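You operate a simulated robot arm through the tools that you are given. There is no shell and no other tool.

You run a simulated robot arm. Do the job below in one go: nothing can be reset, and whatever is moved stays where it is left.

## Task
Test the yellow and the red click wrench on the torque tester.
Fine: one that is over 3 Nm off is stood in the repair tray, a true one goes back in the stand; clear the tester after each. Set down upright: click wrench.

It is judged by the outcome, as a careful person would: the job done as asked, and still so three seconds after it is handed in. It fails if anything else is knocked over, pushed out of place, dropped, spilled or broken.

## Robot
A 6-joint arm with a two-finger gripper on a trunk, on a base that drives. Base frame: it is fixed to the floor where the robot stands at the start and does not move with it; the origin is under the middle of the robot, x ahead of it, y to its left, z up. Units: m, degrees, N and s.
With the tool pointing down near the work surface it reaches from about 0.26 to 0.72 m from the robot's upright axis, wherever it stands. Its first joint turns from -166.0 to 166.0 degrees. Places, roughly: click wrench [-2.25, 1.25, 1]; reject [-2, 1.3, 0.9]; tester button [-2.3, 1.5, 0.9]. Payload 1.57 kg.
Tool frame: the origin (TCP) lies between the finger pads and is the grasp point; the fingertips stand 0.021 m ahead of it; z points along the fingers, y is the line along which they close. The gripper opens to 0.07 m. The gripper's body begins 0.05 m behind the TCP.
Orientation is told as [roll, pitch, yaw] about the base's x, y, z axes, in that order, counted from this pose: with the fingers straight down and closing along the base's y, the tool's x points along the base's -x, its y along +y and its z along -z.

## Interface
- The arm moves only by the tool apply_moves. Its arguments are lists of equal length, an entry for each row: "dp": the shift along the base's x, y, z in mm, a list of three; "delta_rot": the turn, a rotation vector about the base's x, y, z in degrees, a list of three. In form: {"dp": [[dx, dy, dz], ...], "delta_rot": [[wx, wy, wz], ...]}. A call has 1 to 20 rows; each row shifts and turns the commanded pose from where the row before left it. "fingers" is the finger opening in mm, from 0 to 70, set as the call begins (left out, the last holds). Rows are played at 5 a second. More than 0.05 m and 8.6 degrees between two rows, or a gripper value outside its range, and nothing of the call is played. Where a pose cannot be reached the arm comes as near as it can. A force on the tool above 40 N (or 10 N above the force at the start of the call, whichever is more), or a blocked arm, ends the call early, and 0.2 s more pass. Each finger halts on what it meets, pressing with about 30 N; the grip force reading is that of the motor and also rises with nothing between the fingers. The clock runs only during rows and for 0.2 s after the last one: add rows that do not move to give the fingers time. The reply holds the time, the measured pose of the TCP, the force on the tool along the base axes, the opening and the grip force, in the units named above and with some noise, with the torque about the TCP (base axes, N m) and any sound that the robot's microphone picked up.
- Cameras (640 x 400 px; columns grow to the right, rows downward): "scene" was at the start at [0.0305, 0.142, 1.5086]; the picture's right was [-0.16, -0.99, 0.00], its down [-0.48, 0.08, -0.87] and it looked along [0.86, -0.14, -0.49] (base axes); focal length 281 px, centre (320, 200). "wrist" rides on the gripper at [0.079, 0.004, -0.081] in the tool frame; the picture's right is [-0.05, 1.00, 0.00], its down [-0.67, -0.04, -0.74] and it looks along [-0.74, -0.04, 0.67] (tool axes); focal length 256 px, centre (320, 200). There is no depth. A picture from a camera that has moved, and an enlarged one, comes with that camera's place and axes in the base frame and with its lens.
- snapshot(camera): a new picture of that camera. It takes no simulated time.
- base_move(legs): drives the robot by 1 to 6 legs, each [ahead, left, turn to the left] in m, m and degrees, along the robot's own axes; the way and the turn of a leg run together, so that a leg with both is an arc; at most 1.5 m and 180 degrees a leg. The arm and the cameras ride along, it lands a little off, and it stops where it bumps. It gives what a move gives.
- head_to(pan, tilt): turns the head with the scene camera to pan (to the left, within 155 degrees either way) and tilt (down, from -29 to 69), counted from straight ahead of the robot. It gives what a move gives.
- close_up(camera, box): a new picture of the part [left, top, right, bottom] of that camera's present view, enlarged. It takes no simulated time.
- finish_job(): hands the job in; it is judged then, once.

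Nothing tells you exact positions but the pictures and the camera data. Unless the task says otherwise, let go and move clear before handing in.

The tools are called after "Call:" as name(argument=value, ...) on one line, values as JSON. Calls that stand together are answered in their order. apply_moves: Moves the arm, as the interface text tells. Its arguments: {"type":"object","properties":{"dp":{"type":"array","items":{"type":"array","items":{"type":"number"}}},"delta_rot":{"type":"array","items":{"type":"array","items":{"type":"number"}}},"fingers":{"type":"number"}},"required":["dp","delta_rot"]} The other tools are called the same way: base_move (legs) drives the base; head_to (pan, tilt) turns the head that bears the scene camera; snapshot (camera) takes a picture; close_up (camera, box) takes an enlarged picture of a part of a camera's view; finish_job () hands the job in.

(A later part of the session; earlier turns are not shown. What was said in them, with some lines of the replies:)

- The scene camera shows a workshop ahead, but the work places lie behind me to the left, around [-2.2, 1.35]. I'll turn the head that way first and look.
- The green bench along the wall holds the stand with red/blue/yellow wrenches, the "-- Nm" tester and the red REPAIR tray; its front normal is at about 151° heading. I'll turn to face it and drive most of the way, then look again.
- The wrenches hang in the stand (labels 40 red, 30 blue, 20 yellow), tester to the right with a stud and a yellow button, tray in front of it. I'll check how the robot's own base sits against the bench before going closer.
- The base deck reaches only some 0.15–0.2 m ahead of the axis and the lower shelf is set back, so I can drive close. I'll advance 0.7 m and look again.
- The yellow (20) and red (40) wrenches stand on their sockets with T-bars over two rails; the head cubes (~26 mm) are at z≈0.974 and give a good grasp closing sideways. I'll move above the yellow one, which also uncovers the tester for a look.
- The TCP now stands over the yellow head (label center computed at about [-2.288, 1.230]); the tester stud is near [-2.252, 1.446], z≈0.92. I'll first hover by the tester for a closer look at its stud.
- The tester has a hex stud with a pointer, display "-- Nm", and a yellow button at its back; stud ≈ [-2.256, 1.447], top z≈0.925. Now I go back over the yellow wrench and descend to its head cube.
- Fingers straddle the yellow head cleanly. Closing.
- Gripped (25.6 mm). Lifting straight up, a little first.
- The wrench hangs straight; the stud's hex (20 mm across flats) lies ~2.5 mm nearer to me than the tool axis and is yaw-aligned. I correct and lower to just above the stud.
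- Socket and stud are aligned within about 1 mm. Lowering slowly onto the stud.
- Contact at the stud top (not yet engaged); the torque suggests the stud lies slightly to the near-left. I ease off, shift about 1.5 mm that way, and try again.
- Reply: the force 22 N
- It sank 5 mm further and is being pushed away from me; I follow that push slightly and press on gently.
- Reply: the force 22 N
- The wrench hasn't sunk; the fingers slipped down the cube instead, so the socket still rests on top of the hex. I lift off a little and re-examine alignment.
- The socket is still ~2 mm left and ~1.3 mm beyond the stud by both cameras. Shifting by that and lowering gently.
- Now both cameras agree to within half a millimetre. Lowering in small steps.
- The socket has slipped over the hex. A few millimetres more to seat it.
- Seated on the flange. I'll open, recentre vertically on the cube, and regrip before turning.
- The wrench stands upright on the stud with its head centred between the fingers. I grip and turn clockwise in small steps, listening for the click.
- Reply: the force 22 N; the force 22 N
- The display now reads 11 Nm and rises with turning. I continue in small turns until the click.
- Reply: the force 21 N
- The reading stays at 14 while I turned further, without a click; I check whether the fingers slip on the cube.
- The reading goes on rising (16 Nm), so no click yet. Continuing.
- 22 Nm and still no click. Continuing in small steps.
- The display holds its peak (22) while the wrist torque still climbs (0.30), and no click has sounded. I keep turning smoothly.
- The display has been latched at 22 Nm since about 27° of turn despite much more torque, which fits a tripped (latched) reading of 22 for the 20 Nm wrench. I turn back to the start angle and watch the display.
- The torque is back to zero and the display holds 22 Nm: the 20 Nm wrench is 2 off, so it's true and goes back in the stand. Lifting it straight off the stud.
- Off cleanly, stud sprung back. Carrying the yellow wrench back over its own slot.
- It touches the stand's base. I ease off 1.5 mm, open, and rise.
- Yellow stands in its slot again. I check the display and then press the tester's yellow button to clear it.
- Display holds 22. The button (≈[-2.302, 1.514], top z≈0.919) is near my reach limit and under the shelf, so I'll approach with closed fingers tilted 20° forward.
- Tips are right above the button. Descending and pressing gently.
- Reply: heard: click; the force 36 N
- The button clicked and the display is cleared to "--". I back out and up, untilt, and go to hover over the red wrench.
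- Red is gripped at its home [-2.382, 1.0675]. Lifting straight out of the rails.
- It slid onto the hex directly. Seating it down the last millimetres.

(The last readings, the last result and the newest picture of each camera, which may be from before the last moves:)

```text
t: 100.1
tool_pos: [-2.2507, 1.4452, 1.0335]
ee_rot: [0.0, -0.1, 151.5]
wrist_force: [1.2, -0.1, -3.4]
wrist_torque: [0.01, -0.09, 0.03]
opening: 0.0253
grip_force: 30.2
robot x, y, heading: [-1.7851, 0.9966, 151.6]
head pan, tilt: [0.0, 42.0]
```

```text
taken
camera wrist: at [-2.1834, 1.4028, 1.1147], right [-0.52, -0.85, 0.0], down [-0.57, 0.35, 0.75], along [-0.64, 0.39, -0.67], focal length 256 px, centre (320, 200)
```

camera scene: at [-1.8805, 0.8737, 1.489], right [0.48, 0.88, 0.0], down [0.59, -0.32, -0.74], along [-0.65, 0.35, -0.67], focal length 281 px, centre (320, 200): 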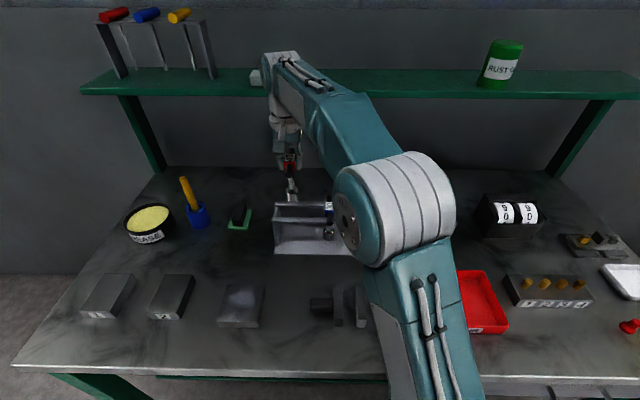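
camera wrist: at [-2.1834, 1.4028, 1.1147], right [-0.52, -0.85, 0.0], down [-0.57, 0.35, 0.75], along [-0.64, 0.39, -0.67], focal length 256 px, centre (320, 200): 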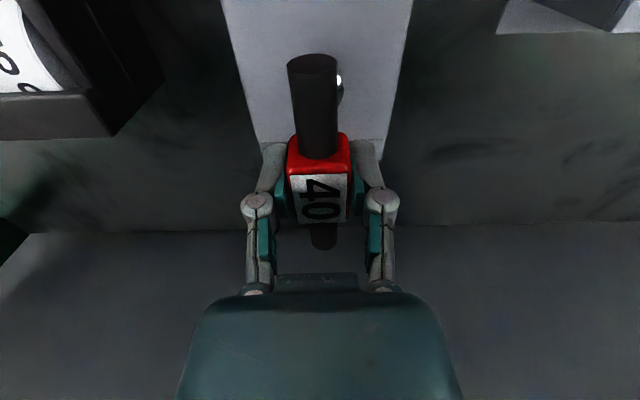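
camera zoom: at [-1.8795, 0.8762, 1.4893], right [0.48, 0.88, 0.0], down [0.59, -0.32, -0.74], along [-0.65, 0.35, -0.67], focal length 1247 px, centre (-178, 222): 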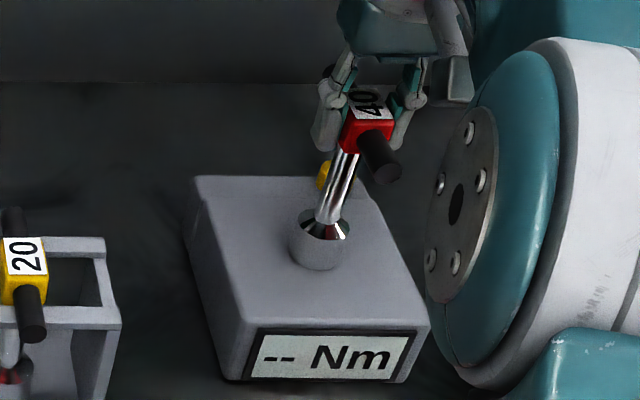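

Seated, grip still centred. Turning clockwise again, listening and reading.

Call:
apply_moves(dp=[[0, 0, -1], [0, 0, 0], [0, 0, 0], [0, 0, 0], [0, 0, 0], [0, 0, 0]], delta_rot=[[0, 0, 0], [0, 0, -2], [0, 0, -2], [0, 0, -2], [0, 0, -2], [0, 0, 0]])

Call:
close_up(camera="scene", box=[402, 170, 472, 240])

Call:
apply_moves(dp=[[0, 0, 0], [0, 0, 0], [0, 0, 0], [0, 0, 0]], delta_rot=[[0, 0, -2], [0, 0, -2], [0, 0, -2], [0, 0, 0]])

Call:
close_up(camera="scene", box=[402, 170, 472, 240])

Call:
apply_moves(dp=[[0, 0, 0], [0, 0, 0], [0, 0, 0], [0, 0, 0]], delta_rot=[[0, 0, -2], [0, 0, -2], [0, 0, -2], [0, 0, 0]])

Call:
close_up(camera="scene", box=[402, 170, 472, 240])

```text
t: 101.5
tool_pos: [-2.2505, 1.4432, 1.0336]
ee_rot: [0.0, -0.1, 143.5]
wrist_force: [0.8, -1.1, 5.9]
wrist_torque: [-0.03, 0.02, 0.0]
opening: 0.0256
grip_force: 29.9
robot x, y, heading: [-1.7846, 0.9972, 151.5]
head pan, tilt: [0.0, 42.0]
```

```text
5.71 times, centred on (437, 205) of scene
camera zoom: at [-1.879, 0.8753, 1.4893], right [0.48, 0.88, 0.0], down [0.59, -0.32, -0.74], along [-0.65, 0.35, -0.67], focal length 1604 px, centre (-349, 171)
```

zoom: 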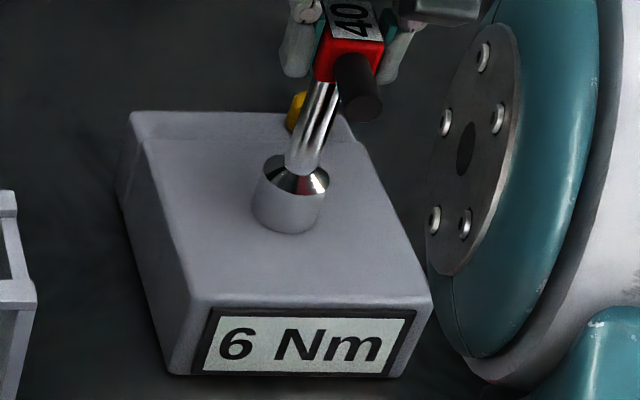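

```text
t: 102.5
tool_pos: [-2.2502, 1.4439, 1.0325]
ee_rot: [0.0, -0.2, 137.4]
wrist_force: [2.2, -0.6, 11.4]
wrist_torque: [-0.04, -0.11, 0.06]
opening: 0.0254
grip_force: 29.8
robot x, y, heading: [-1.7817, 0.9961, 151.5]
head pan, tilt: [0.0, 42.0]
```

```text
5.71 times, centred on (437, 205) of scene
camera zoom: at [-1.8787, 0.8751, 1.4893], right [0.48, 0.88, 0.0], down [0.59, -0.32, -0.74], along [-0.65, 0.35, -0.67], focal length 1604 px, centre (-349, 171)
```

zoom: 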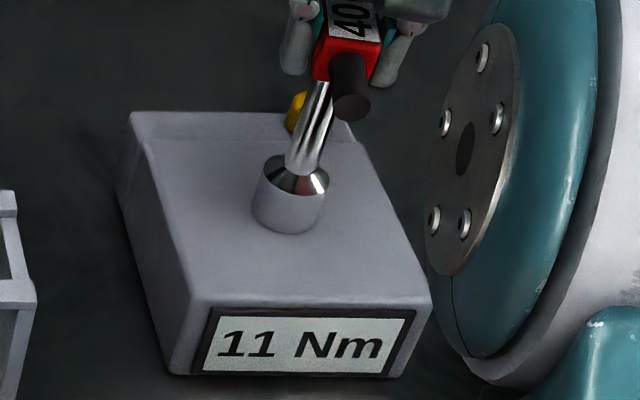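

```text
t: 103.5
tool_pos: [-2.25, 1.4442, 1.0326]
ee_rot: [0.0, -0.2, 131.4]
wrist_force: [2.9, -0.3, 12.4]
wrist_torque: [0.03, -0.17, 0.08]
opening: 0.0254
grip_force: 30.2
robot x, y, heading: [-1.7812, 0.9963, 151.8]
head pan, tilt: [0.0, 42.0]
```

```text
5.71 times, centred on (437, 205) of scene
camera zoom: at [-1.8784, 0.875, 1.4893], right [0.48, 0.88, 0.0], down [0.59, -0.32, -0.74], along [-0.65, 0.35, -0.67], focal length 1604 px, centre (-349, 171)
```

zoom: 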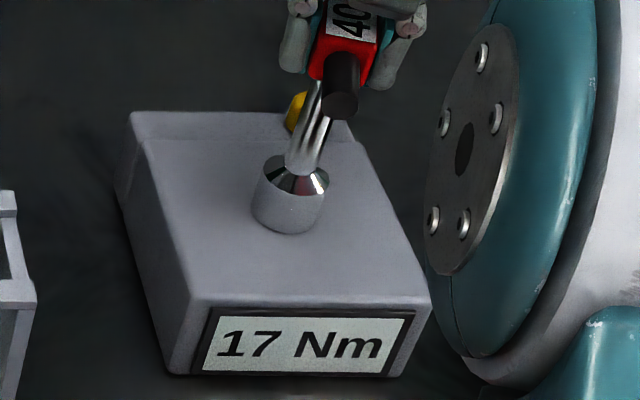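

Call:
apply_moves(dp=[[0, 0, 0], [0, 0, 0], [0, 0, 0], [0, 0, 0]], delta_rot=[[0, 0, -2], [0, 0, -2], [0, 0, -2], [0, 0, 0]])

Call:
close_up(camera="scene", box=[402, 170, 472, 240])

Call:
apply_moves(dp=[[0, 0, 0], [0, 0, 0], [0, 0, 0], [0, 0, 0]], delta_rot=[[0, 0, -2], [0, 0, -2], [0, 0, -2], [0, 0, 0]])

Call:
close_up(camera="scene", box=[402, 170, 472, 240])

Call:
apply_moves(dp=[[0, 0, 0], [0, 0, 0], [0, 0, 0], [0, 0, 0]], delta_rot=[[0, 0, -2], [0, 0, -2], [0, 0, -2], [0, 0, 0]])

Call:
close_up(camera="scene", box=[402, 170, 472, 240])

```text
t: 104.5
tool_pos: [-2.25, 1.4448, 1.0343]
ee_rot: [0.0, -0.2, 125.5]
wrist_force: [1.3, 0.3, 13.4]
wrist_torque: [0.15, 0.1, 0.12]
opening: 0.0252
grip_force: 29.8
robot x, y, heading: [-1.7824, 0.996, 151.6]
head pan, tilt: [0.0, 42.0]
```

```text
5.71 times, centred on (437, 205) of scene
camera zoom: at [-1.8785, 0.8751, 1.4893], right [0.48, 0.88, 0.0], down [0.59, -0.32, -0.74], along [-0.65, 0.35, -0.67], focal length 1604 px, centre (-349, 171)
```

zoom: 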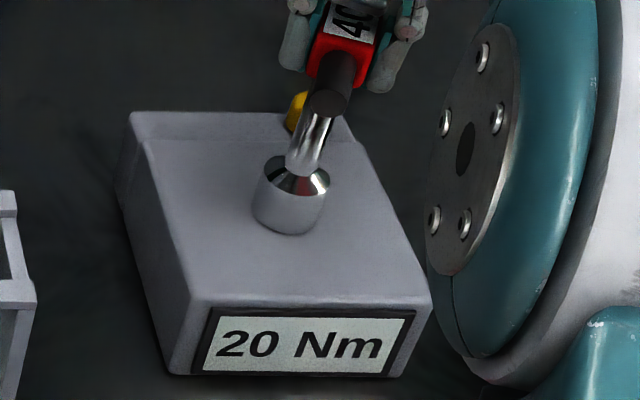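

```text
t: 105.5
tool_pos: [-2.2493, 1.4441, 1.034]
ee_rot: [0.0, -0.1, 119.5]
wrist_force: [0.7, 1.8, 12.2]
wrist_torque: [0.34, 0.12, 0.18]
opening: 0.0253
grip_force: 30.0
robot x, y, heading: [-1.782, 0.9993, 151.8]
head pan, tilt: [0.0, 42.0]
```

```text
5.71 times, centred on (437, 205) of scene
camera zoom: at [-1.8785, 0.8753, 1.4894], right [0.48, 0.88, 0.0], down [0.59, -0.32, -0.74], along [-0.65, 0.35, -0.67], focal length 1604 px, centre (-349, 171)
```

zoom: 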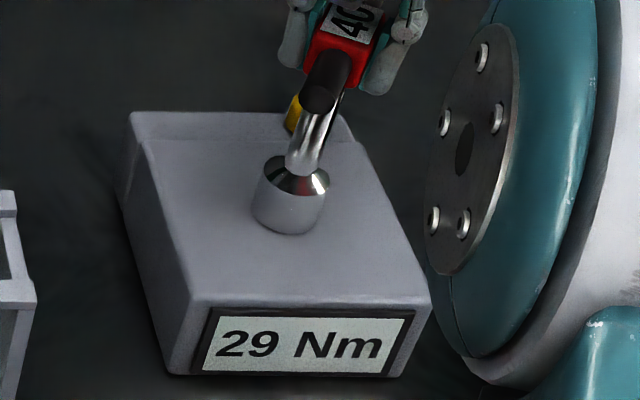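

```text
t: 106.5
tool_pos: [-2.2501, 1.4447, 1.0327]
ee_rot: [0.0, -0.1, 113.4]
wrist_force: [1.2, 0.3, 13.3]
wrist_torque: [0.14, 0.1, 0.26]
opening: 0.0256
grip_force: 30.3
robot x, y, heading: [-1.7817, 0.998, 151.7]
head pan, tilt: [0.0, 42.0]
```

```text
5.71 times, centred on (437, 205) of scene
camera zoom: at [-1.8785, 0.875, 1.4893], right [0.48, 0.88, 0.0], down [0.59, -0.32, -0.74], along [-0.65, 0.35, -0.67], focal length 1604 px, centre (-349, 171)
```

zoom: 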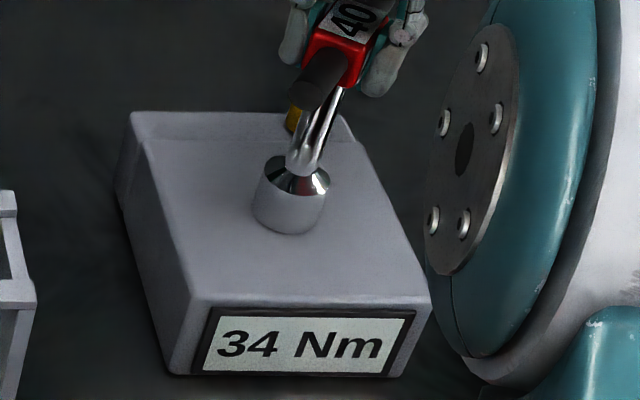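

Red passes 22 freely (34 Nm at 38°), which confirms yellow's 22 was its own trip value. Continuing with red.

Call:
apply_moves(dp=[[0, 0, 0], [0, 0, 0], [0, 0, 0], [0, 0, 0]], delta_rot=[[0, 0, -1.5], [0, 0, -1.5], [0, 0, -1], [0, 0, 0]])

Call:
close_up(camera="scene", box=[402, 170, 472, 240])

Call:
apply_moves(dp=[[0, 0, 0], [0, 0, 0], [0, 0, 0], [0, 0, 0]], delta_rot=[[0, 0, -1.5], [0, 0, -1.5], [0, 0, -1], [0, 0, 0]])

Call:
close_up(camera="scene", box=[402, 170, 472, 240])

Call:
apply_moves(dp=[[0, 0, 0], [0, 0, 0], [0, 0, 0], [0, 0, 0]], delta_rot=[[0, 0, -1.5], [0, 0, -1.5], [0, 0, -1], [0, 0, 0]])

Call:
close_up(camera="scene", box=[402, 170, 472, 240])

```text
t: 107.5
tool_pos: [-2.2496, 1.4442, 1.0336]
ee_rot: [0.0, 0.0, 109.4]
wrist_force: [3.7, -0.5, 12.9]
wrist_torque: [0.22, 0.02, 0.27]
opening: 0.0254
grip_force: 29.9
robot x, y, heading: [-1.7855, 1.0016, 151.7]
head pan, tilt: [0.0, 42.0]
```

```text
5.71 times, centred on (437, 205) of scene
camera zoom: at [-1.8785, 0.8751, 1.4893], right [0.48, 0.88, 0.0], down [0.59, -0.32, -0.74], along [-0.65, 0.35, -0.67], focal length 1604 px, centre (-349, 171)
```

zoom: 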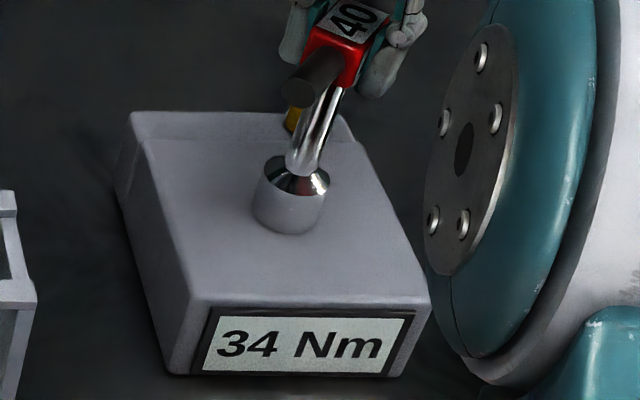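

```text
t: 108.5
tool_pos: [-2.2501, 1.4442, 1.0335]
ee_rot: [-0.1, 0.0, 105.6]
wrist_force: [4.7, -3.1, 8.9]
wrist_torque: [0.08, -0.12, 0.31]
opening: 0.0258
grip_force: 29.7
robot x, y, heading: [-1.785, 0.996, 151.6]
head pan, tilt: [0.0, 42.0]
```

```text
5.71 times, centred on (437, 205) of scene
camera zoom: at [-1.8785, 0.8752, 1.4893], right [0.48, 0.88, 0.0], down [0.59, -0.32, -0.74], along [-0.65, 0.35, -0.67], focal length 1604 px, centre (-349, 171)
```

zoom: 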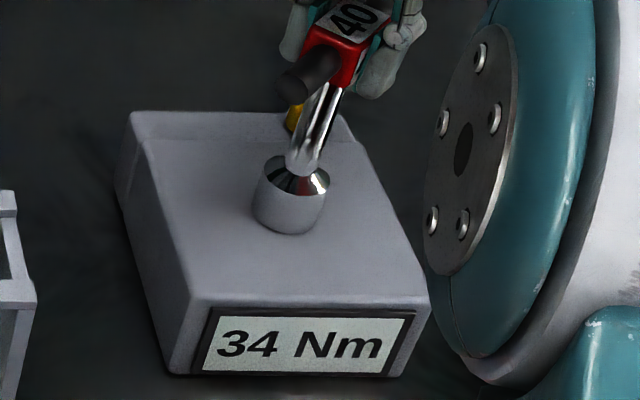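

```text
t: 109.5
tool_pos: [-2.2505, 1.4433, 1.0326]
ee_rot: [-0.1, -0.1, 101.4]
wrist_force: [3.8, -1.4, 7.4]
wrist_torque: [0.03, -0.05, 0.4]
opening: 0.0256
grip_force: 30.1
robot x, y, heading: [-1.7802, 0.9965, 151.5]
head pan, tilt: [0.0, 42.0]
```

```text
5.71 times, centred on (437, 205) of scene
camera zoom: at [-1.8787, 0.8752, 1.4893], right [0.48, 0.88, 0.0], down [0.59, -0.32, -0.74], along [-0.65, 0.35, -0.67], focal length 1604 px, centre (-349, 171)
```

zoom: 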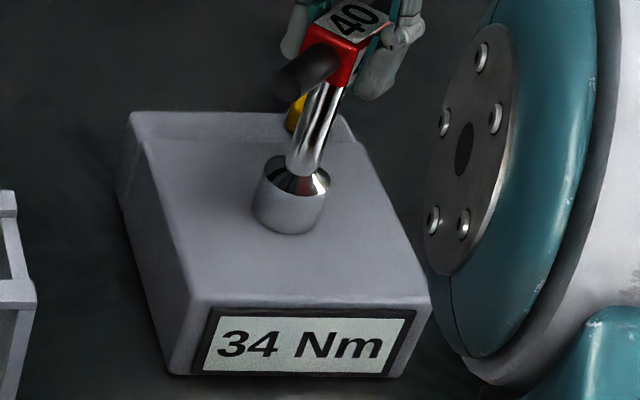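

Stuck at 34 for 12° while the torque keeps rising; a bit further to be sure it's the trip value.

Call:
apply_moves(dp=[[0, 0, 0], [0, 0, 0], [0, 0, 0], [0, 0, 0], [0, 0, 0]], delta_rot=[[0, 0, -2], [0, 0, -2], [0, 0, -2], [0, 0, -2], [0, 0, 0]])

Call:
close_up(camera="scene", box=[402, 170, 472, 240])

Call:
snapshot(camera="wrist")

```text
t: 110.7
tool_pos: [-2.2489, 1.4447, 1.0335]
ee_rot: [0.0, -0.1, 93.5]
wrist_force: [1.8, -2.0, 8.4]
wrist_torque: [0.1, -0.04, 0.46]
opening: 0.0254
grip_force: 30.5
robot x, y, heading: [-1.7833, 0.9981, 151.6]
head pan, tilt: [0.0, 42.0]
```

```text
5.71 times, centred on (437, 205) of scene
camera zoom: at [-1.8788, 0.8751, 1.4893], right [0.48, 0.88, 0.0], down [0.59, -0.32, -0.74], along [-0.65, 0.35, -0.67], focal length 1604 px, centre (-349, 171)
```

zoom: 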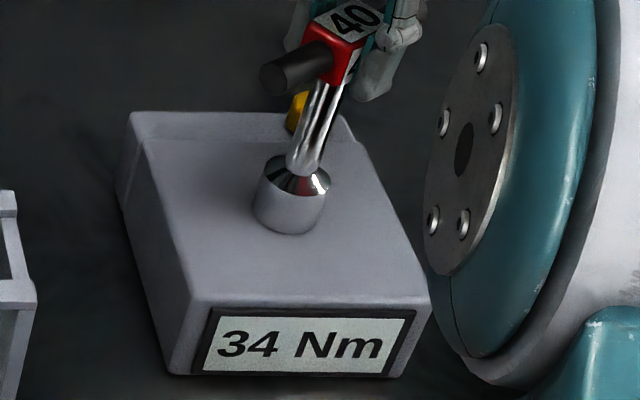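

```text
taken
camera wrist: at [-2.2505, 1.3643, 1.114], right [-1.0, -0.01, 0.0], down [-0.01, 0.67, 0.75], along [-0.01, 0.75, -0.67], focal length 256 px, centre (320, 200)
```

wrist: 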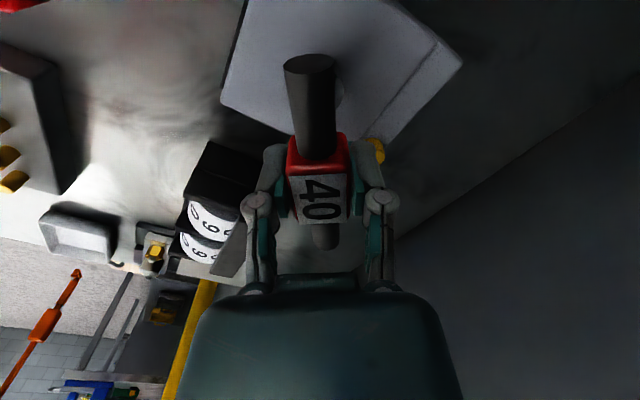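

Red trips at 34 Nm against 40 — 6 off, so it goes to the repair tray. Turning back to the start angle first.

Call:
apply_moves(dp=[[0, 0, 0], [0, 0, 0], [0, 0, 0], [0, 0, 0], [0, 0, 0], [0, 0, 0], [0, 0, 0], [0, 0, 0], [0, 0, 0], [0, 0, 0], [0, 0, 0], [0, 0, 0], [0, 0, 0], [0, 0, 0], [0, 0, 0], [0, 0, 0]], delta_rot=[[0, 0, 4], [0, 0, 4], [0, 0, 4], [0, 0, 4], [0, 0, 4], [0, 0, 4], [0, 0, 4], [0, 0, 4], [0, 0, 4], [0, 0, 4], [0, 0, 4], [0, 0, 4], [0, 0, 4], [0, 0, 4], [0, 0, 2.1], [0, 0, 0]])

Call:
close_up(camera="scene", box=[402, 170, 472, 240])

```text
t: 114.1
tool_pos: [-2.2506, 1.4443, 1.0333]
ee_rot: [0.0, 0.0, 151.7]
wrist_force: [-0.5, 2.6, 5.5]
wrist_torque: [0.14, 0.16, -0.02]
opening: 0.0254
grip_force: 30.2
robot x, y, heading: [-1.7787, 0.9962, 151.7]
head pan, tilt: [0.0, 42.0]
```

```text
5.71 times, centred on (437, 205) of scene
camera zoom: at [-1.8792, 0.8758, 1.4893], right [0.48, 0.88, 0.0], down [0.59, -0.32, -0.74], along [-0.65, 0.35, -0.67], focal length 1604 px, centre (-349, 171)
```

zoom: 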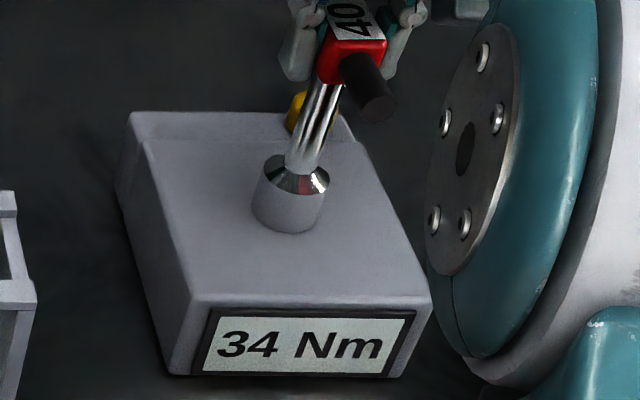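

Call:
apply_moves(dp=[[0, 0, 4], [0, 0, 6], [0, 0, 10], [0, 0, 10], [0, 0, 20], [0, 0, 20], [0, 0, 20], [36.6, -22.7, 0], [36.6, -22.7, 0], [36.6, -22.7, 0], [36.6, -22.7, 0], [36.6, -22.7, 0], [36.6, -22.7, 0], [0, 0, 0], [0, 0, 0]], delta_rot=[[0, 0, 0], [0, 0, 0], [0, 0, 0], [0, 0, 0], [0, 0, 0], [0, 0, 0], [0, 0, 0], [0, 0, 0], [0, 0, 0], [0, 0, 0], [0, 0, 0], [0, 0, 0], [0, 0, 0], [0, 0, 0], [0, 0, 0]])

Call:
snapshot(camera="scene")

Call:
snapshot(camera="wrist")

```text
t: 117.3
tool_pos: [-2.0306, 1.3098, 1.1226]
ee_rot: [0.1, 0.1, 151.7]
wrist_force: [0.4, 0.4, -3.3]
wrist_torque: [-0.01, -0.02, -0.01]
opening: 0.0252
grip_force: 30.0
robot x, y, heading: [-1.7836, 0.9961, 151.9]
head pan, tilt: [0.0, 42.0]
```

```text
taken
camera scene: at [-1.8784, 0.8749, 1.4893], right [0.48, 0.88, 0.0], down [0.59, -0.32, -0.74], along [-0.65, 0.35, -0.67], focal length 281 px, centre (320, 200)
```

scene: 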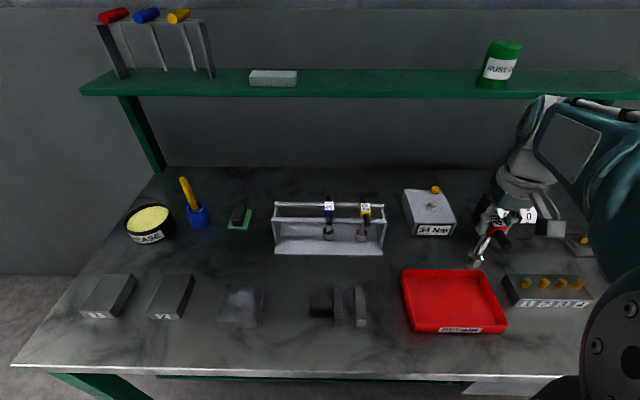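

```text
taken
camera wrist: at [-1.9633, 1.2672, 1.2034], right [-0.52, -0.85, 0.0], down [-0.57, 0.35, 0.75], along [-0.64, 0.39, -0.67], focal length 256 px, centre (320, 200)
```

wrist: 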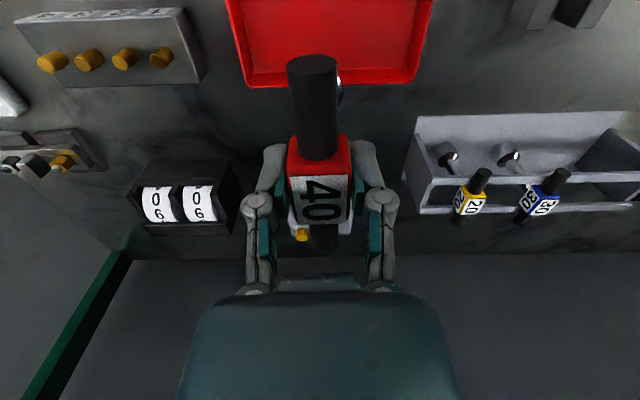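

I'm centred above the tray. Lowering the red wrench into it.

Call:
apply_moves(dp=[[0, 0, -35], [0, 0, -35], [0, 0, -30], [0, 0, -20], [0, 0, -10], [0, 0, 0]], delta_rot=[[0, 0, 0], [0, 0, 0], [0, 0, 0], [0, 0, 0], [0, 0, 0], [0, 0, 0]])

Call:
close_up(camera="scene", box=[390, 220, 520, 340])

```text
t: 118.7
tool_pos: [-2.0308, 1.3087, 0.9928]
ee_rot: [0.0, 0.0, 151.7]
wrist_force: [1.2, -0.5, -3.9]
wrist_torque: [0.06, 0.02, 0.0]
opening: 0.0252
grip_force: 30.0
robot x, y, heading: [-1.7824, 0.9983, 151.6]
head pan, tilt: [0.0, 42.0]
```

```text
3.33 times, centred on (455, 280) of scene
camera zoom: at [-1.8786, 0.8752, 1.4893], right [0.48, 0.88, 0.0], down [0.59, -0.32, -0.74], along [-0.65, 0.35, -0.67], focal length 936 px, centre (-130, -67)
```

zoom: 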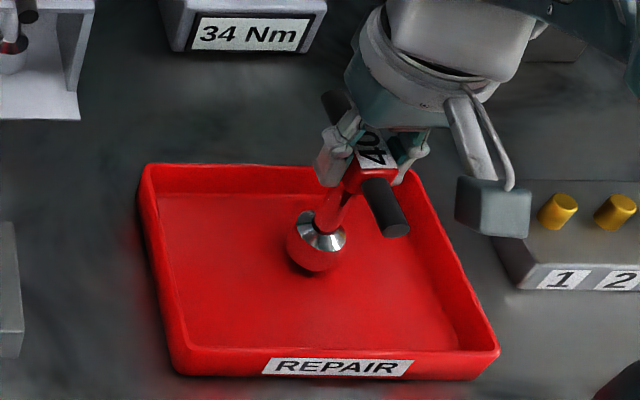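

Call:
apply_moves(dp=[[0, 0, -4], [0, 0, -4], [0, 0, -3], [0, 0, -2], [0, 0, 0]], delta_rot=[[0, 0, 0], [0, 0, 0], [0, 0, 0], [0, 0, 0], [0, 0, 0]])

```text
t: 119.9
tool_pos: [-2.0299, 1.3081, 0.9802]
ee_rot: [0.0, 0.1, 151.7]
wrist_force: [-0.8, 0.5, -3.1]
wrist_torque: [0.02, -0.01, 0.0]
opening: 0.0254
grip_force: 30.1
robot x, y, heading: [-1.7859, 0.998, 151.7]
head pan, tilt: [0.0, 42.0]
```

Call:
apply_moves(dp=[[0, 0, -1.5], [0, 0, -1.5], [0, 0, -1.5], [0, 0, 0]], delta_rot=[[0, 0, 0], [0, 0, 0], [0, 0, 0], [0, 0, 0]])

```text
t: 120.9
tool_pos: [-2.0298, 1.3077, 0.9764]
ee_rot: [0.0, 0.0, 151.6]
wrist_force: [-0.3, 0.1, -3.5]
wrist_torque: [0.02, -0.01, 0.02]
opening: 0.0253
grip_force: 30.4
robot x, y, heading: [-1.7812, 0.9962, 151.4]
head pan, tilt: [0.0, 42.0]
```

Call:
apply_moves(dp=[[0, 0, -1], [0, 0, -1], [0, 0, -1], [0, 0, 0]], delta_rot=[[0, 0, 0], [0, 0, 0], [0, 0, 0], [0, 0, 0]])

Call:
close_up(camera="scene", box=[430, 230, 490, 300])

```text
t: 121.9
tool_pos: [-2.0306, 1.3084, 0.9744]
ee_rot: [-0.1, -0.3, 151.6]
wrist_force: [1.2, 3.5, 21.3]
wrist_torque: [0.17, 0.17, -0.01]
opening: 0.0257
grip_force: 30.5
robot x, y, heading: [-1.7849, 1.0007, 151.3]
head pan, tilt: [0.0, 42.0]
```

```text
5.71 times, centred on (460, 265) of scene
camera zoom: at [-1.8775, 0.8746, 1.4894], right [0.48, 0.88, 0.0], down [0.59, -0.32, -0.74], along [-0.65, 0.35, -0.67], focal length 1604 px, centre (-480, -171)
```

zoom: 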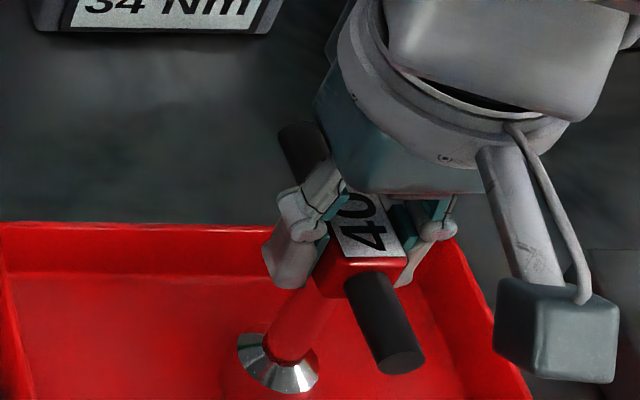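

Standing on the tray floor. Easing off and opening.

Call:
apply_moves(dp=[[0, 0, 1.5], [0, 0, 0]], delta_rot=[[0, 0, 0], [0, 0, 0]])

Call:
apply_moves(dp=[[0, 0, 0], [0, 0, 0], [0, 0, 0], [0, 0, 0]], delta_rot=[[0, 0, 0], [0, 0, 0], [0, 0, 0], [0, 0, 0]], fingers=60)

Call:
snapshot(camera="wrist")

Call:
close_up(camera="scene", box=[390, 220, 520, 340])

```text
t: 122.5
tool_pos: [-2.0309, 1.3082, 0.9746]
ee_rot: [0.0, -0.1, 151.6]
wrist_force: [-2.2, 2.7, 6.8]
wrist_torque: [0.28, 0.38, -0.05]
opening: 0.0251
grip_force: 30.0
robot x, y, heading: [-1.7805, 0.9972, 151.5]
head pan, tilt: [0.0, 42.0]
```

```text
t: 123.5
tool_pos: [-2.0309, 1.3084, 0.9738]
ee_rot: [0.0, 0.0, 151.7]
wrist_force: [-0.2, 0.2, -0.5]
wrist_torque: [0.0, 0.02, -0.01]
opening: 0.0599
grip_force: 0.0
robot x, y, heading: [-1.7854, 0.9997, 151.6]
head pan, tilt: [0.0, 42.0]
```

```text
taken
camera wrist: at [-1.9634, 1.2662, 1.0553], right [-0.52, -0.85, 0.0], down [-0.57, 0.35, 0.75], along [-0.64, 0.39, -0.67], focal length 256 px, centre (320, 200)
```

wrist: 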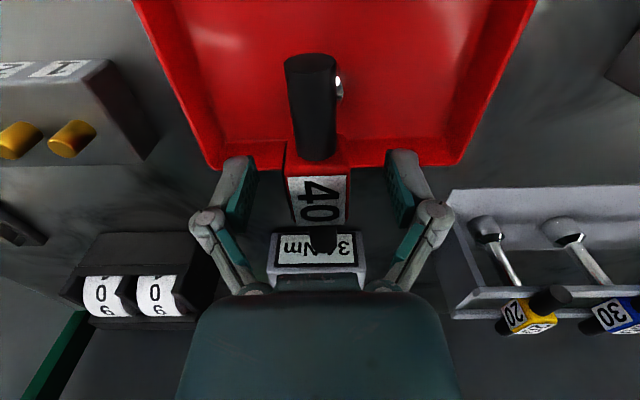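

```text
3.33 times, centred on (455, 280) of scene
camera zoom: at [-1.8785, 0.875, 1.4893], right [0.48, 0.88, 0.0], down [0.59, -0.32, -0.74], along [-0.65, 0.35, -0.67], focal length 936 px, centre (-130, -67)
```

zoom: 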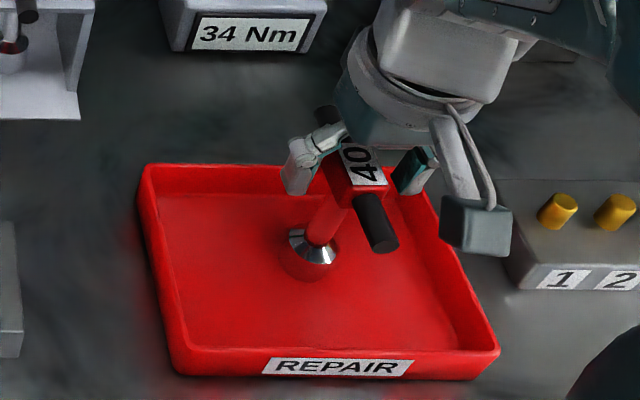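

Red stands free and upright in the tray. Rising straight up, then over to the tester button to clear the display.

Call:
apply_moves(dp=[[0, 0, 10], [0, 0, 25], [0, 0, 40], [0, 0, 40], [0, 0, 43], [0, 0, 0]], delta_rot=[[0, 0, 0], [0, 0, 0], [0, 0, 0], [0, 0, 0], [0, 0, 0], [0, 0, 0]])

Call:
apply_moves(dp=[[-39.7, 33, 0], [-39.7, 33, 0], [-39.7, 33, 0], [-39.7, 33, 0], [-39.7, 33, 0], [0, 0, 0], [0, 0, 0], [0, 0, 0], [0, 0, 0]], delta_rot=[[0, 0, 0], [0, 0, 0], [0, 0, 0], [0, 0, 0], [0, 0, 0], [3.2, 5.87, 0], [3.2, 5.87, 0], [3.2, 5.87, 0], [0, 0, 0]], fingers=0)

Call:
snapshot(camera="scene")

Call:
snapshot(camera="wrist")

```text
t: 124.9
tool_pos: [-2.0304, 1.3099, 1.1323]
ee_rot: [0.0, -0.2, 151.6]
wrist_force: [-0.4, -0.2, -0.1]
wrist_torque: [0.0, 0.06, -0.01]
opening: 0.0598
grip_force: 0.1
robot x, y, heading: [-1.7833, 0.9963, 151.4]
head pan, tilt: [0.0, 42.0]
```

```text
refused: row 1 steps farther than a row can; nothing moved
```

```text
taken
camera scene: at [-1.8784, 0.8748, 1.4893], right [0.48, 0.88, 0.0], down [0.59, -0.32, -0.74], along [-0.65, 0.35, -0.67], focal length 281 px, centre (320, 200)
```

scene: 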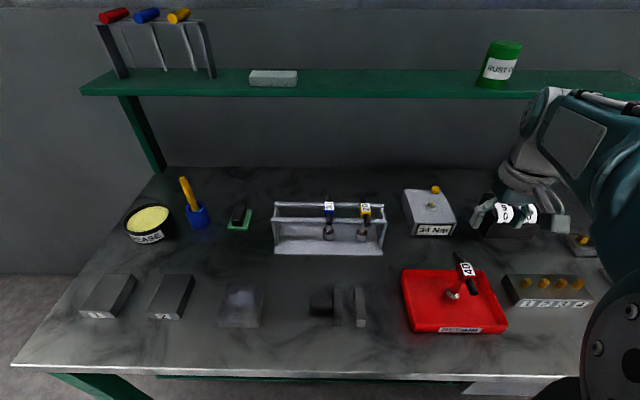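

```text
taken
camera wrist: at [-1.9636, 1.2673, 1.2134], right [-0.52, -0.85, 0.0], down [-0.57, 0.35, 0.75], along [-0.64, 0.39, -0.67], focal length 256 px, centre (320, 200)
```

wrist: 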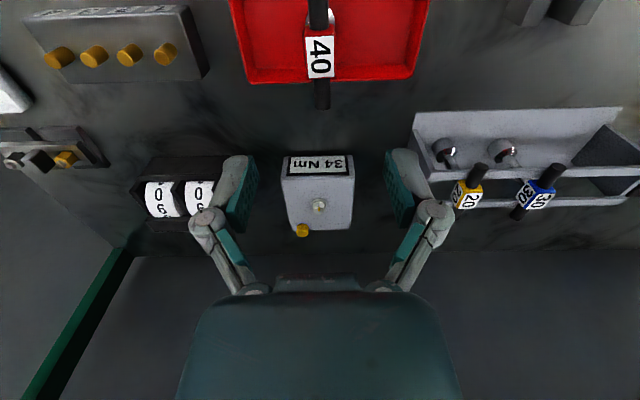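

Call:
apply_moves(dp=[[-33.1, 27.3, 0], [-33.1, 27.3, 0], [-33.1, 27.3, 0], [-33.1, 27.3, 0], [-33.1, 27.3, 0], [-33.1, 27.3, 0], [0, 0, 0], [0, 0, 0], [0, 0, 0], [0, 0, 0]], delta_rot=[[0, 0, 0], [0, 0, 0], [0, 0, 0], [0, 0, 0], [0, 0, 0], [0, 0, 0], [3.2, 5.87, 0], [3.2, 5.87, 0], [3.2, 5.87, 0], [0, 0, 0]], fingers=0)

Call:
apply_moves(dp=[[0, 0, -33], [0, 0, -33], [0, 0, -33], [0, 0, -33], [-22, 11.7, 0], [-22, 11.7, 0], [-22.5, 11.7, 0], [0, 0, 0]], delta_rot=[[0, 0, 0], [0, 0, 0], [0, 0, 0], [0, 0, 0], [0, 0, 0], [0, 0, 0], [0, 0, 0], [0, 0, 0]])

Call:
snapshot(camera="wrist")

```text
t: 127.1
tool_pos: [-2.2293, 1.4729, 1.1318]
ee_rot: [0.0, -20.2, 151.7]
wrist_force: [0.0, -0.3, -0.1]
wrist_torque: [0.01, -0.03, -0.01]
opening: 0.0
grip_force: 29.0
robot x, y, heading: [-1.7841, 0.9962, 151.2]
head pan, tilt: [0.0, 42.0]
```

```text
t: 128.9
tool_pos: [-2.2943, 1.5088, 1.0003]
ee_rot: [-0.1, -20.1, 151.7]
wrist_force: [-0.6, 1.5, 1.1]
wrist_torque: [-0.04, 0.05, 0.04]
opening: 0.0
grip_force: 28.7
robot x, y, heading: [-1.7835, 0.9961, 151.4]
head pan, tilt: [0.0, 42.0]
```

```text
taken
camera wrist: at [-2.2077, 1.4545, 1.0489], right [-0.52, -0.85, 0.02], down [-0.31, 0.21, 0.93], along [-0.8, 0.48, -0.37], focal length 256 px, centre (320, 200)
```

wrist: 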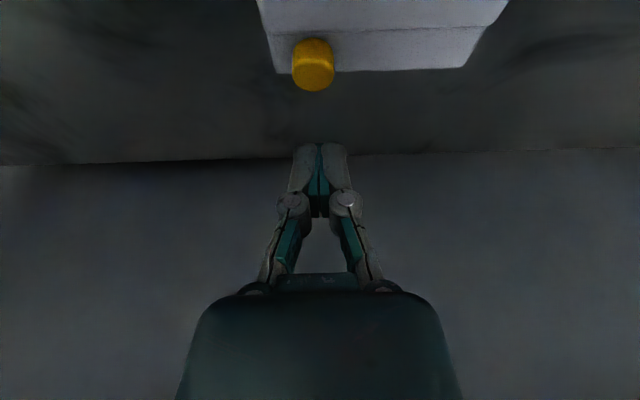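

Call:
apply_moves(dp=[[-0.5, 0.5, -25], [0, 0, -20], [0, 0, -8], [0, 0, -3], [0, 0, 0]], delta_rot=[[0, 0, 0], [0, 0, 0], [0, 0, 0], [0, 0, 0], [0, 0, 0]])

Call:
close_up(camera="scene", box=[390, 150, 490, 240])

```text
t: 130.1
tool_pos: [-2.2962, 1.5082, 0.9464]
ee_rot: [-0.2, -20.3, 151.7]
wrist_force: [1.4, -1.1, 13.4]
wrist_torque: [0.0, -0.01, -0.01]
opening: 0.006
grip_force: 28.5
robot x, y, heading: [-1.7819, 0.9989, 151.4]
head pan, tilt: [0.0, 42.0]
heard: click
```

```text
4.44 times, centred on (440, 195) of scene
camera zoom: at [-1.8786, 0.875, 1.4893], right [0.48, 0.88, 0.0], down [0.59, -0.32, -0.74], along [-0.65, 0.35, -0.67], focal length 1247 px, centre (-213, 222)
```

zoom: 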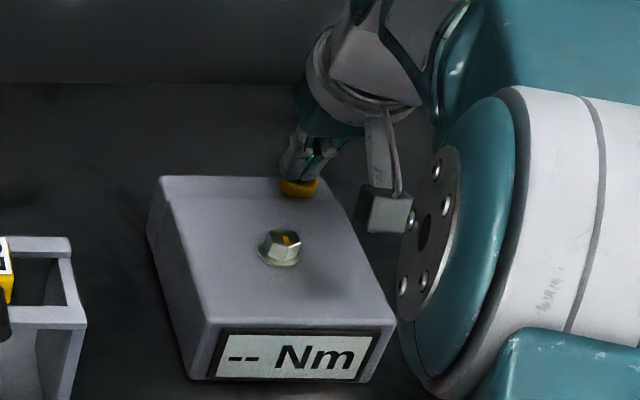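

Display cleared again. Backing out and moving the arm clear, then a final check.

Call:
apply_moves(dp=[[0, 0, 20], [0, 0, 30], [22, -11.7, 0], [22, -11.7, 0], [22.5, -11.7, 10], [0, 0, 33], [0, 0, 33], [0, 0, 33], [0, 0, 33], [0, 0, 0], [0, 0, 0], [0, 0, 0], [0, 0, 0]], delta_rot=[[0, 0, 0], [0, 0, 0], [0, 0, 0], [0, 0, 0], [0, 0, 0], [0, 0, 0], [0, 0, 0], [0, 0, 0], [0, 0, 0], [-3.2, -5.87, 0], [-3.2, -5.87, 0], [-3.2, -5.87, 0], [0, 0, 0]])

Call:
snapshot(camera="scene")

Call:
close_up(camera="scene", box=[260, 170, 520, 340])

Call:
close_up(camera="scene", box=[260, 180, 400, 268])

```text
t: 132.9
tool_pos: [-2.2293, 1.4724, 1.1372]
ee_rot: [-0.1, 0.0, 151.6]
wrist_force: [0.5, 0.4, -0.1]
wrist_torque: [0.01, 0.0, 0.04]
opening: 0.0001
grip_force: 28.3
robot x, y, heading: [-1.7818, 0.9962, 151.9]
head pan, tilt: [0.0, 42.0]
```

```text
taken
camera scene: at [-1.8794, 0.8762, 1.4893], right [0.48, 0.88, 0.0], down [0.59, -0.32, -0.74], along [-0.65, 0.35, -0.67], focal length 281 px, centre (320, 200)
```

scene: 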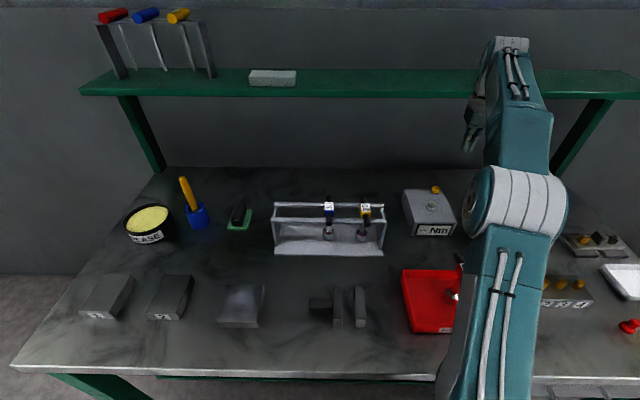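

```text
2.35 times, centred on (390, 255) of scene
camera zoom: at [-1.8794, 0.8762, 1.4893], right [0.48, 0.88, 0.0], down [0.59, -0.32, -0.74], along [-0.65, 0.35, -0.67], focal length 660 px, centre (155, 71)
```

zoom: 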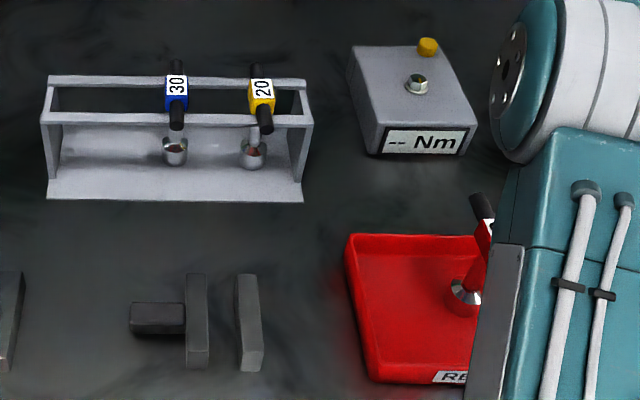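

```text
4.55 times, centred on (330, 224) of scene
camera zoom: at [-1.8794, 0.8762, 1.4893], right [0.48, 0.88, 0.0], down [0.59, -0.32, -0.74], along [-0.65, 0.35, -0.67], focal length 1276 px, centre (274, 91)
```

zoom: 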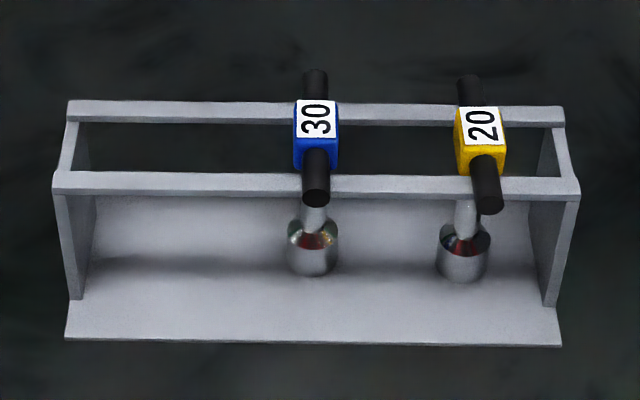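

Call:
apply_moves(dp=[[12.6, -41.5, 0], [12.6, -41.5, 0], [12.6, -41.5, 0], [12.6, -41.5, 0], [12.6, -41.5, 0], [12.6, -41.5, 0], [12.6, -41.5, 0], [0, 0, 0], [0, 0, 0]], delta_rot=[[0, 0, 0], [0, 0, 0], [0, 0, 0], [0, 0, 0], [0, 0, 0], [0, 0, 0], [0, 0, 0], [0, 0, 0], [0, 0, 0]])

Call:
snapshot(camera="scene")

Call:
snapshot(camera="wrist")

Call:
close_up(camera="scene", box=[380, 180, 560, 350])

```text
t: 134.9
tool_pos: [-2.142, 1.182, 1.1358]
ee_rot: [0.0, -0.2, 151.6]
wrist_force: [0.5, 0.2, 0.3]
wrist_torque: [0.01, -0.01, -0.01]
opening: 0.0
grip_force: 28.0
robot x, y, heading: [-1.7828, 0.9969, 151.6]
head pan, tilt: [0.0, 42.0]
```

```text
taken
camera scene: at [-1.8787, 0.8743, 1.4892], right [0.48, 0.88, 0.0], down [0.59, -0.32, -0.74], along [-0.65, 0.35, -0.67], focal length 281 px, centre (320, 200)
```

scene: 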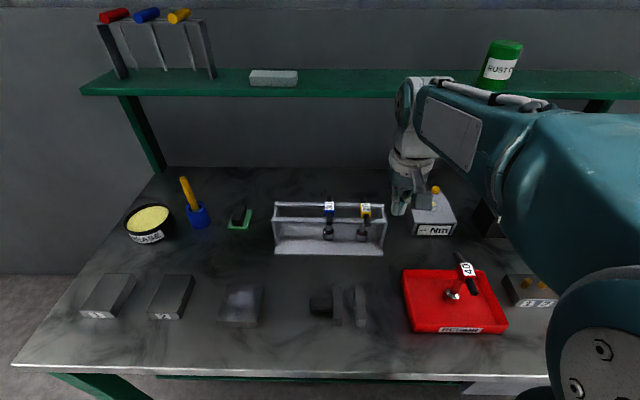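

```text
taken
camera wrist: at [-2.0747, 1.1399, 1.2165], right [-0.52, -0.85, 0.0], down [-0.57, 0.35, 0.75], along [-0.64, 0.39, -0.67], focal length 256 px, centre (320, 200)
```

wrist: 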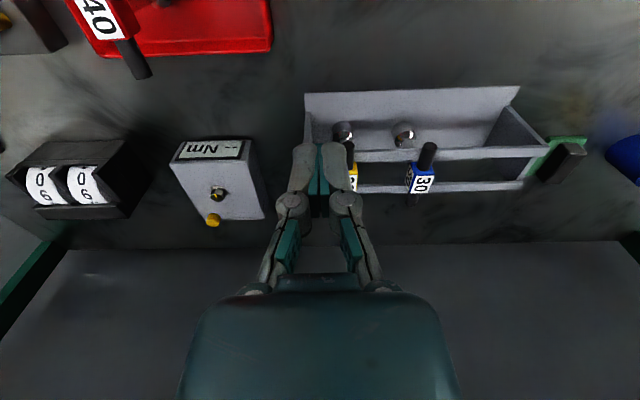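

```text
2.35 times, centred on (470, 265) of scene
camera zoom: at [-1.8787, 0.8743, 1.4892], right [0.48, 0.88, 0.0], down [0.59, -0.32, -0.74], along [-0.65, 0.35, -0.67], focal length 660 px, centre (-33, 47)
```

zoom: 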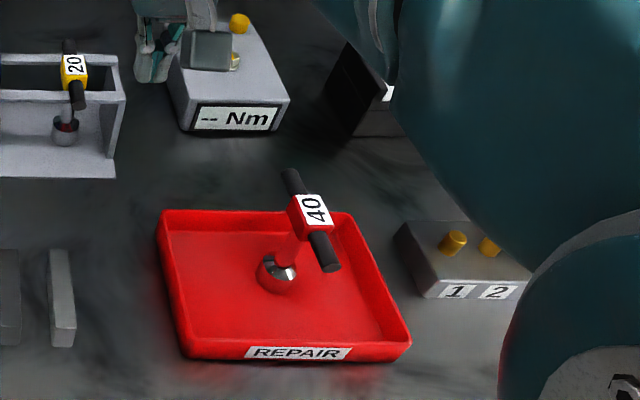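

Yellow read 22 Nm against its 20 and stands upright in the stand. Red read 34 Nm against its 40 and stands upright in the repair tray. The tester is bare and shows "--", and nothing else has moved. The arm is clear, so I'm handing in.

Call:
finish_job()

```text
The job is handed in.
```

I tested both wrenches on the tester and handed the job in.

| Wrench | Set to | Tester read | Off by | Where it is now |
|---|---|---|---|---|
| Yellow | 20 Nm | 22 Nm | 2 Nm | Upright, back in its slot in the stand |
| Red | 40 Nm | 34 Nm | 6 Nm | Upright in the repair tray |

I pressed the tester's button after each test. It is bare and shows "--".

I heard no click from either wrench. I took each reading as the point where the display stopped rising while I kept turning well past it. Red went freely past 22 Nm, so yellow's 22 was not a limit of the tester.

The first attempt to seat yellow on the tester missed. My fingers slipped a little on its head, and it seated after I realigned. In the last pictures nothing else on the bench had moved.
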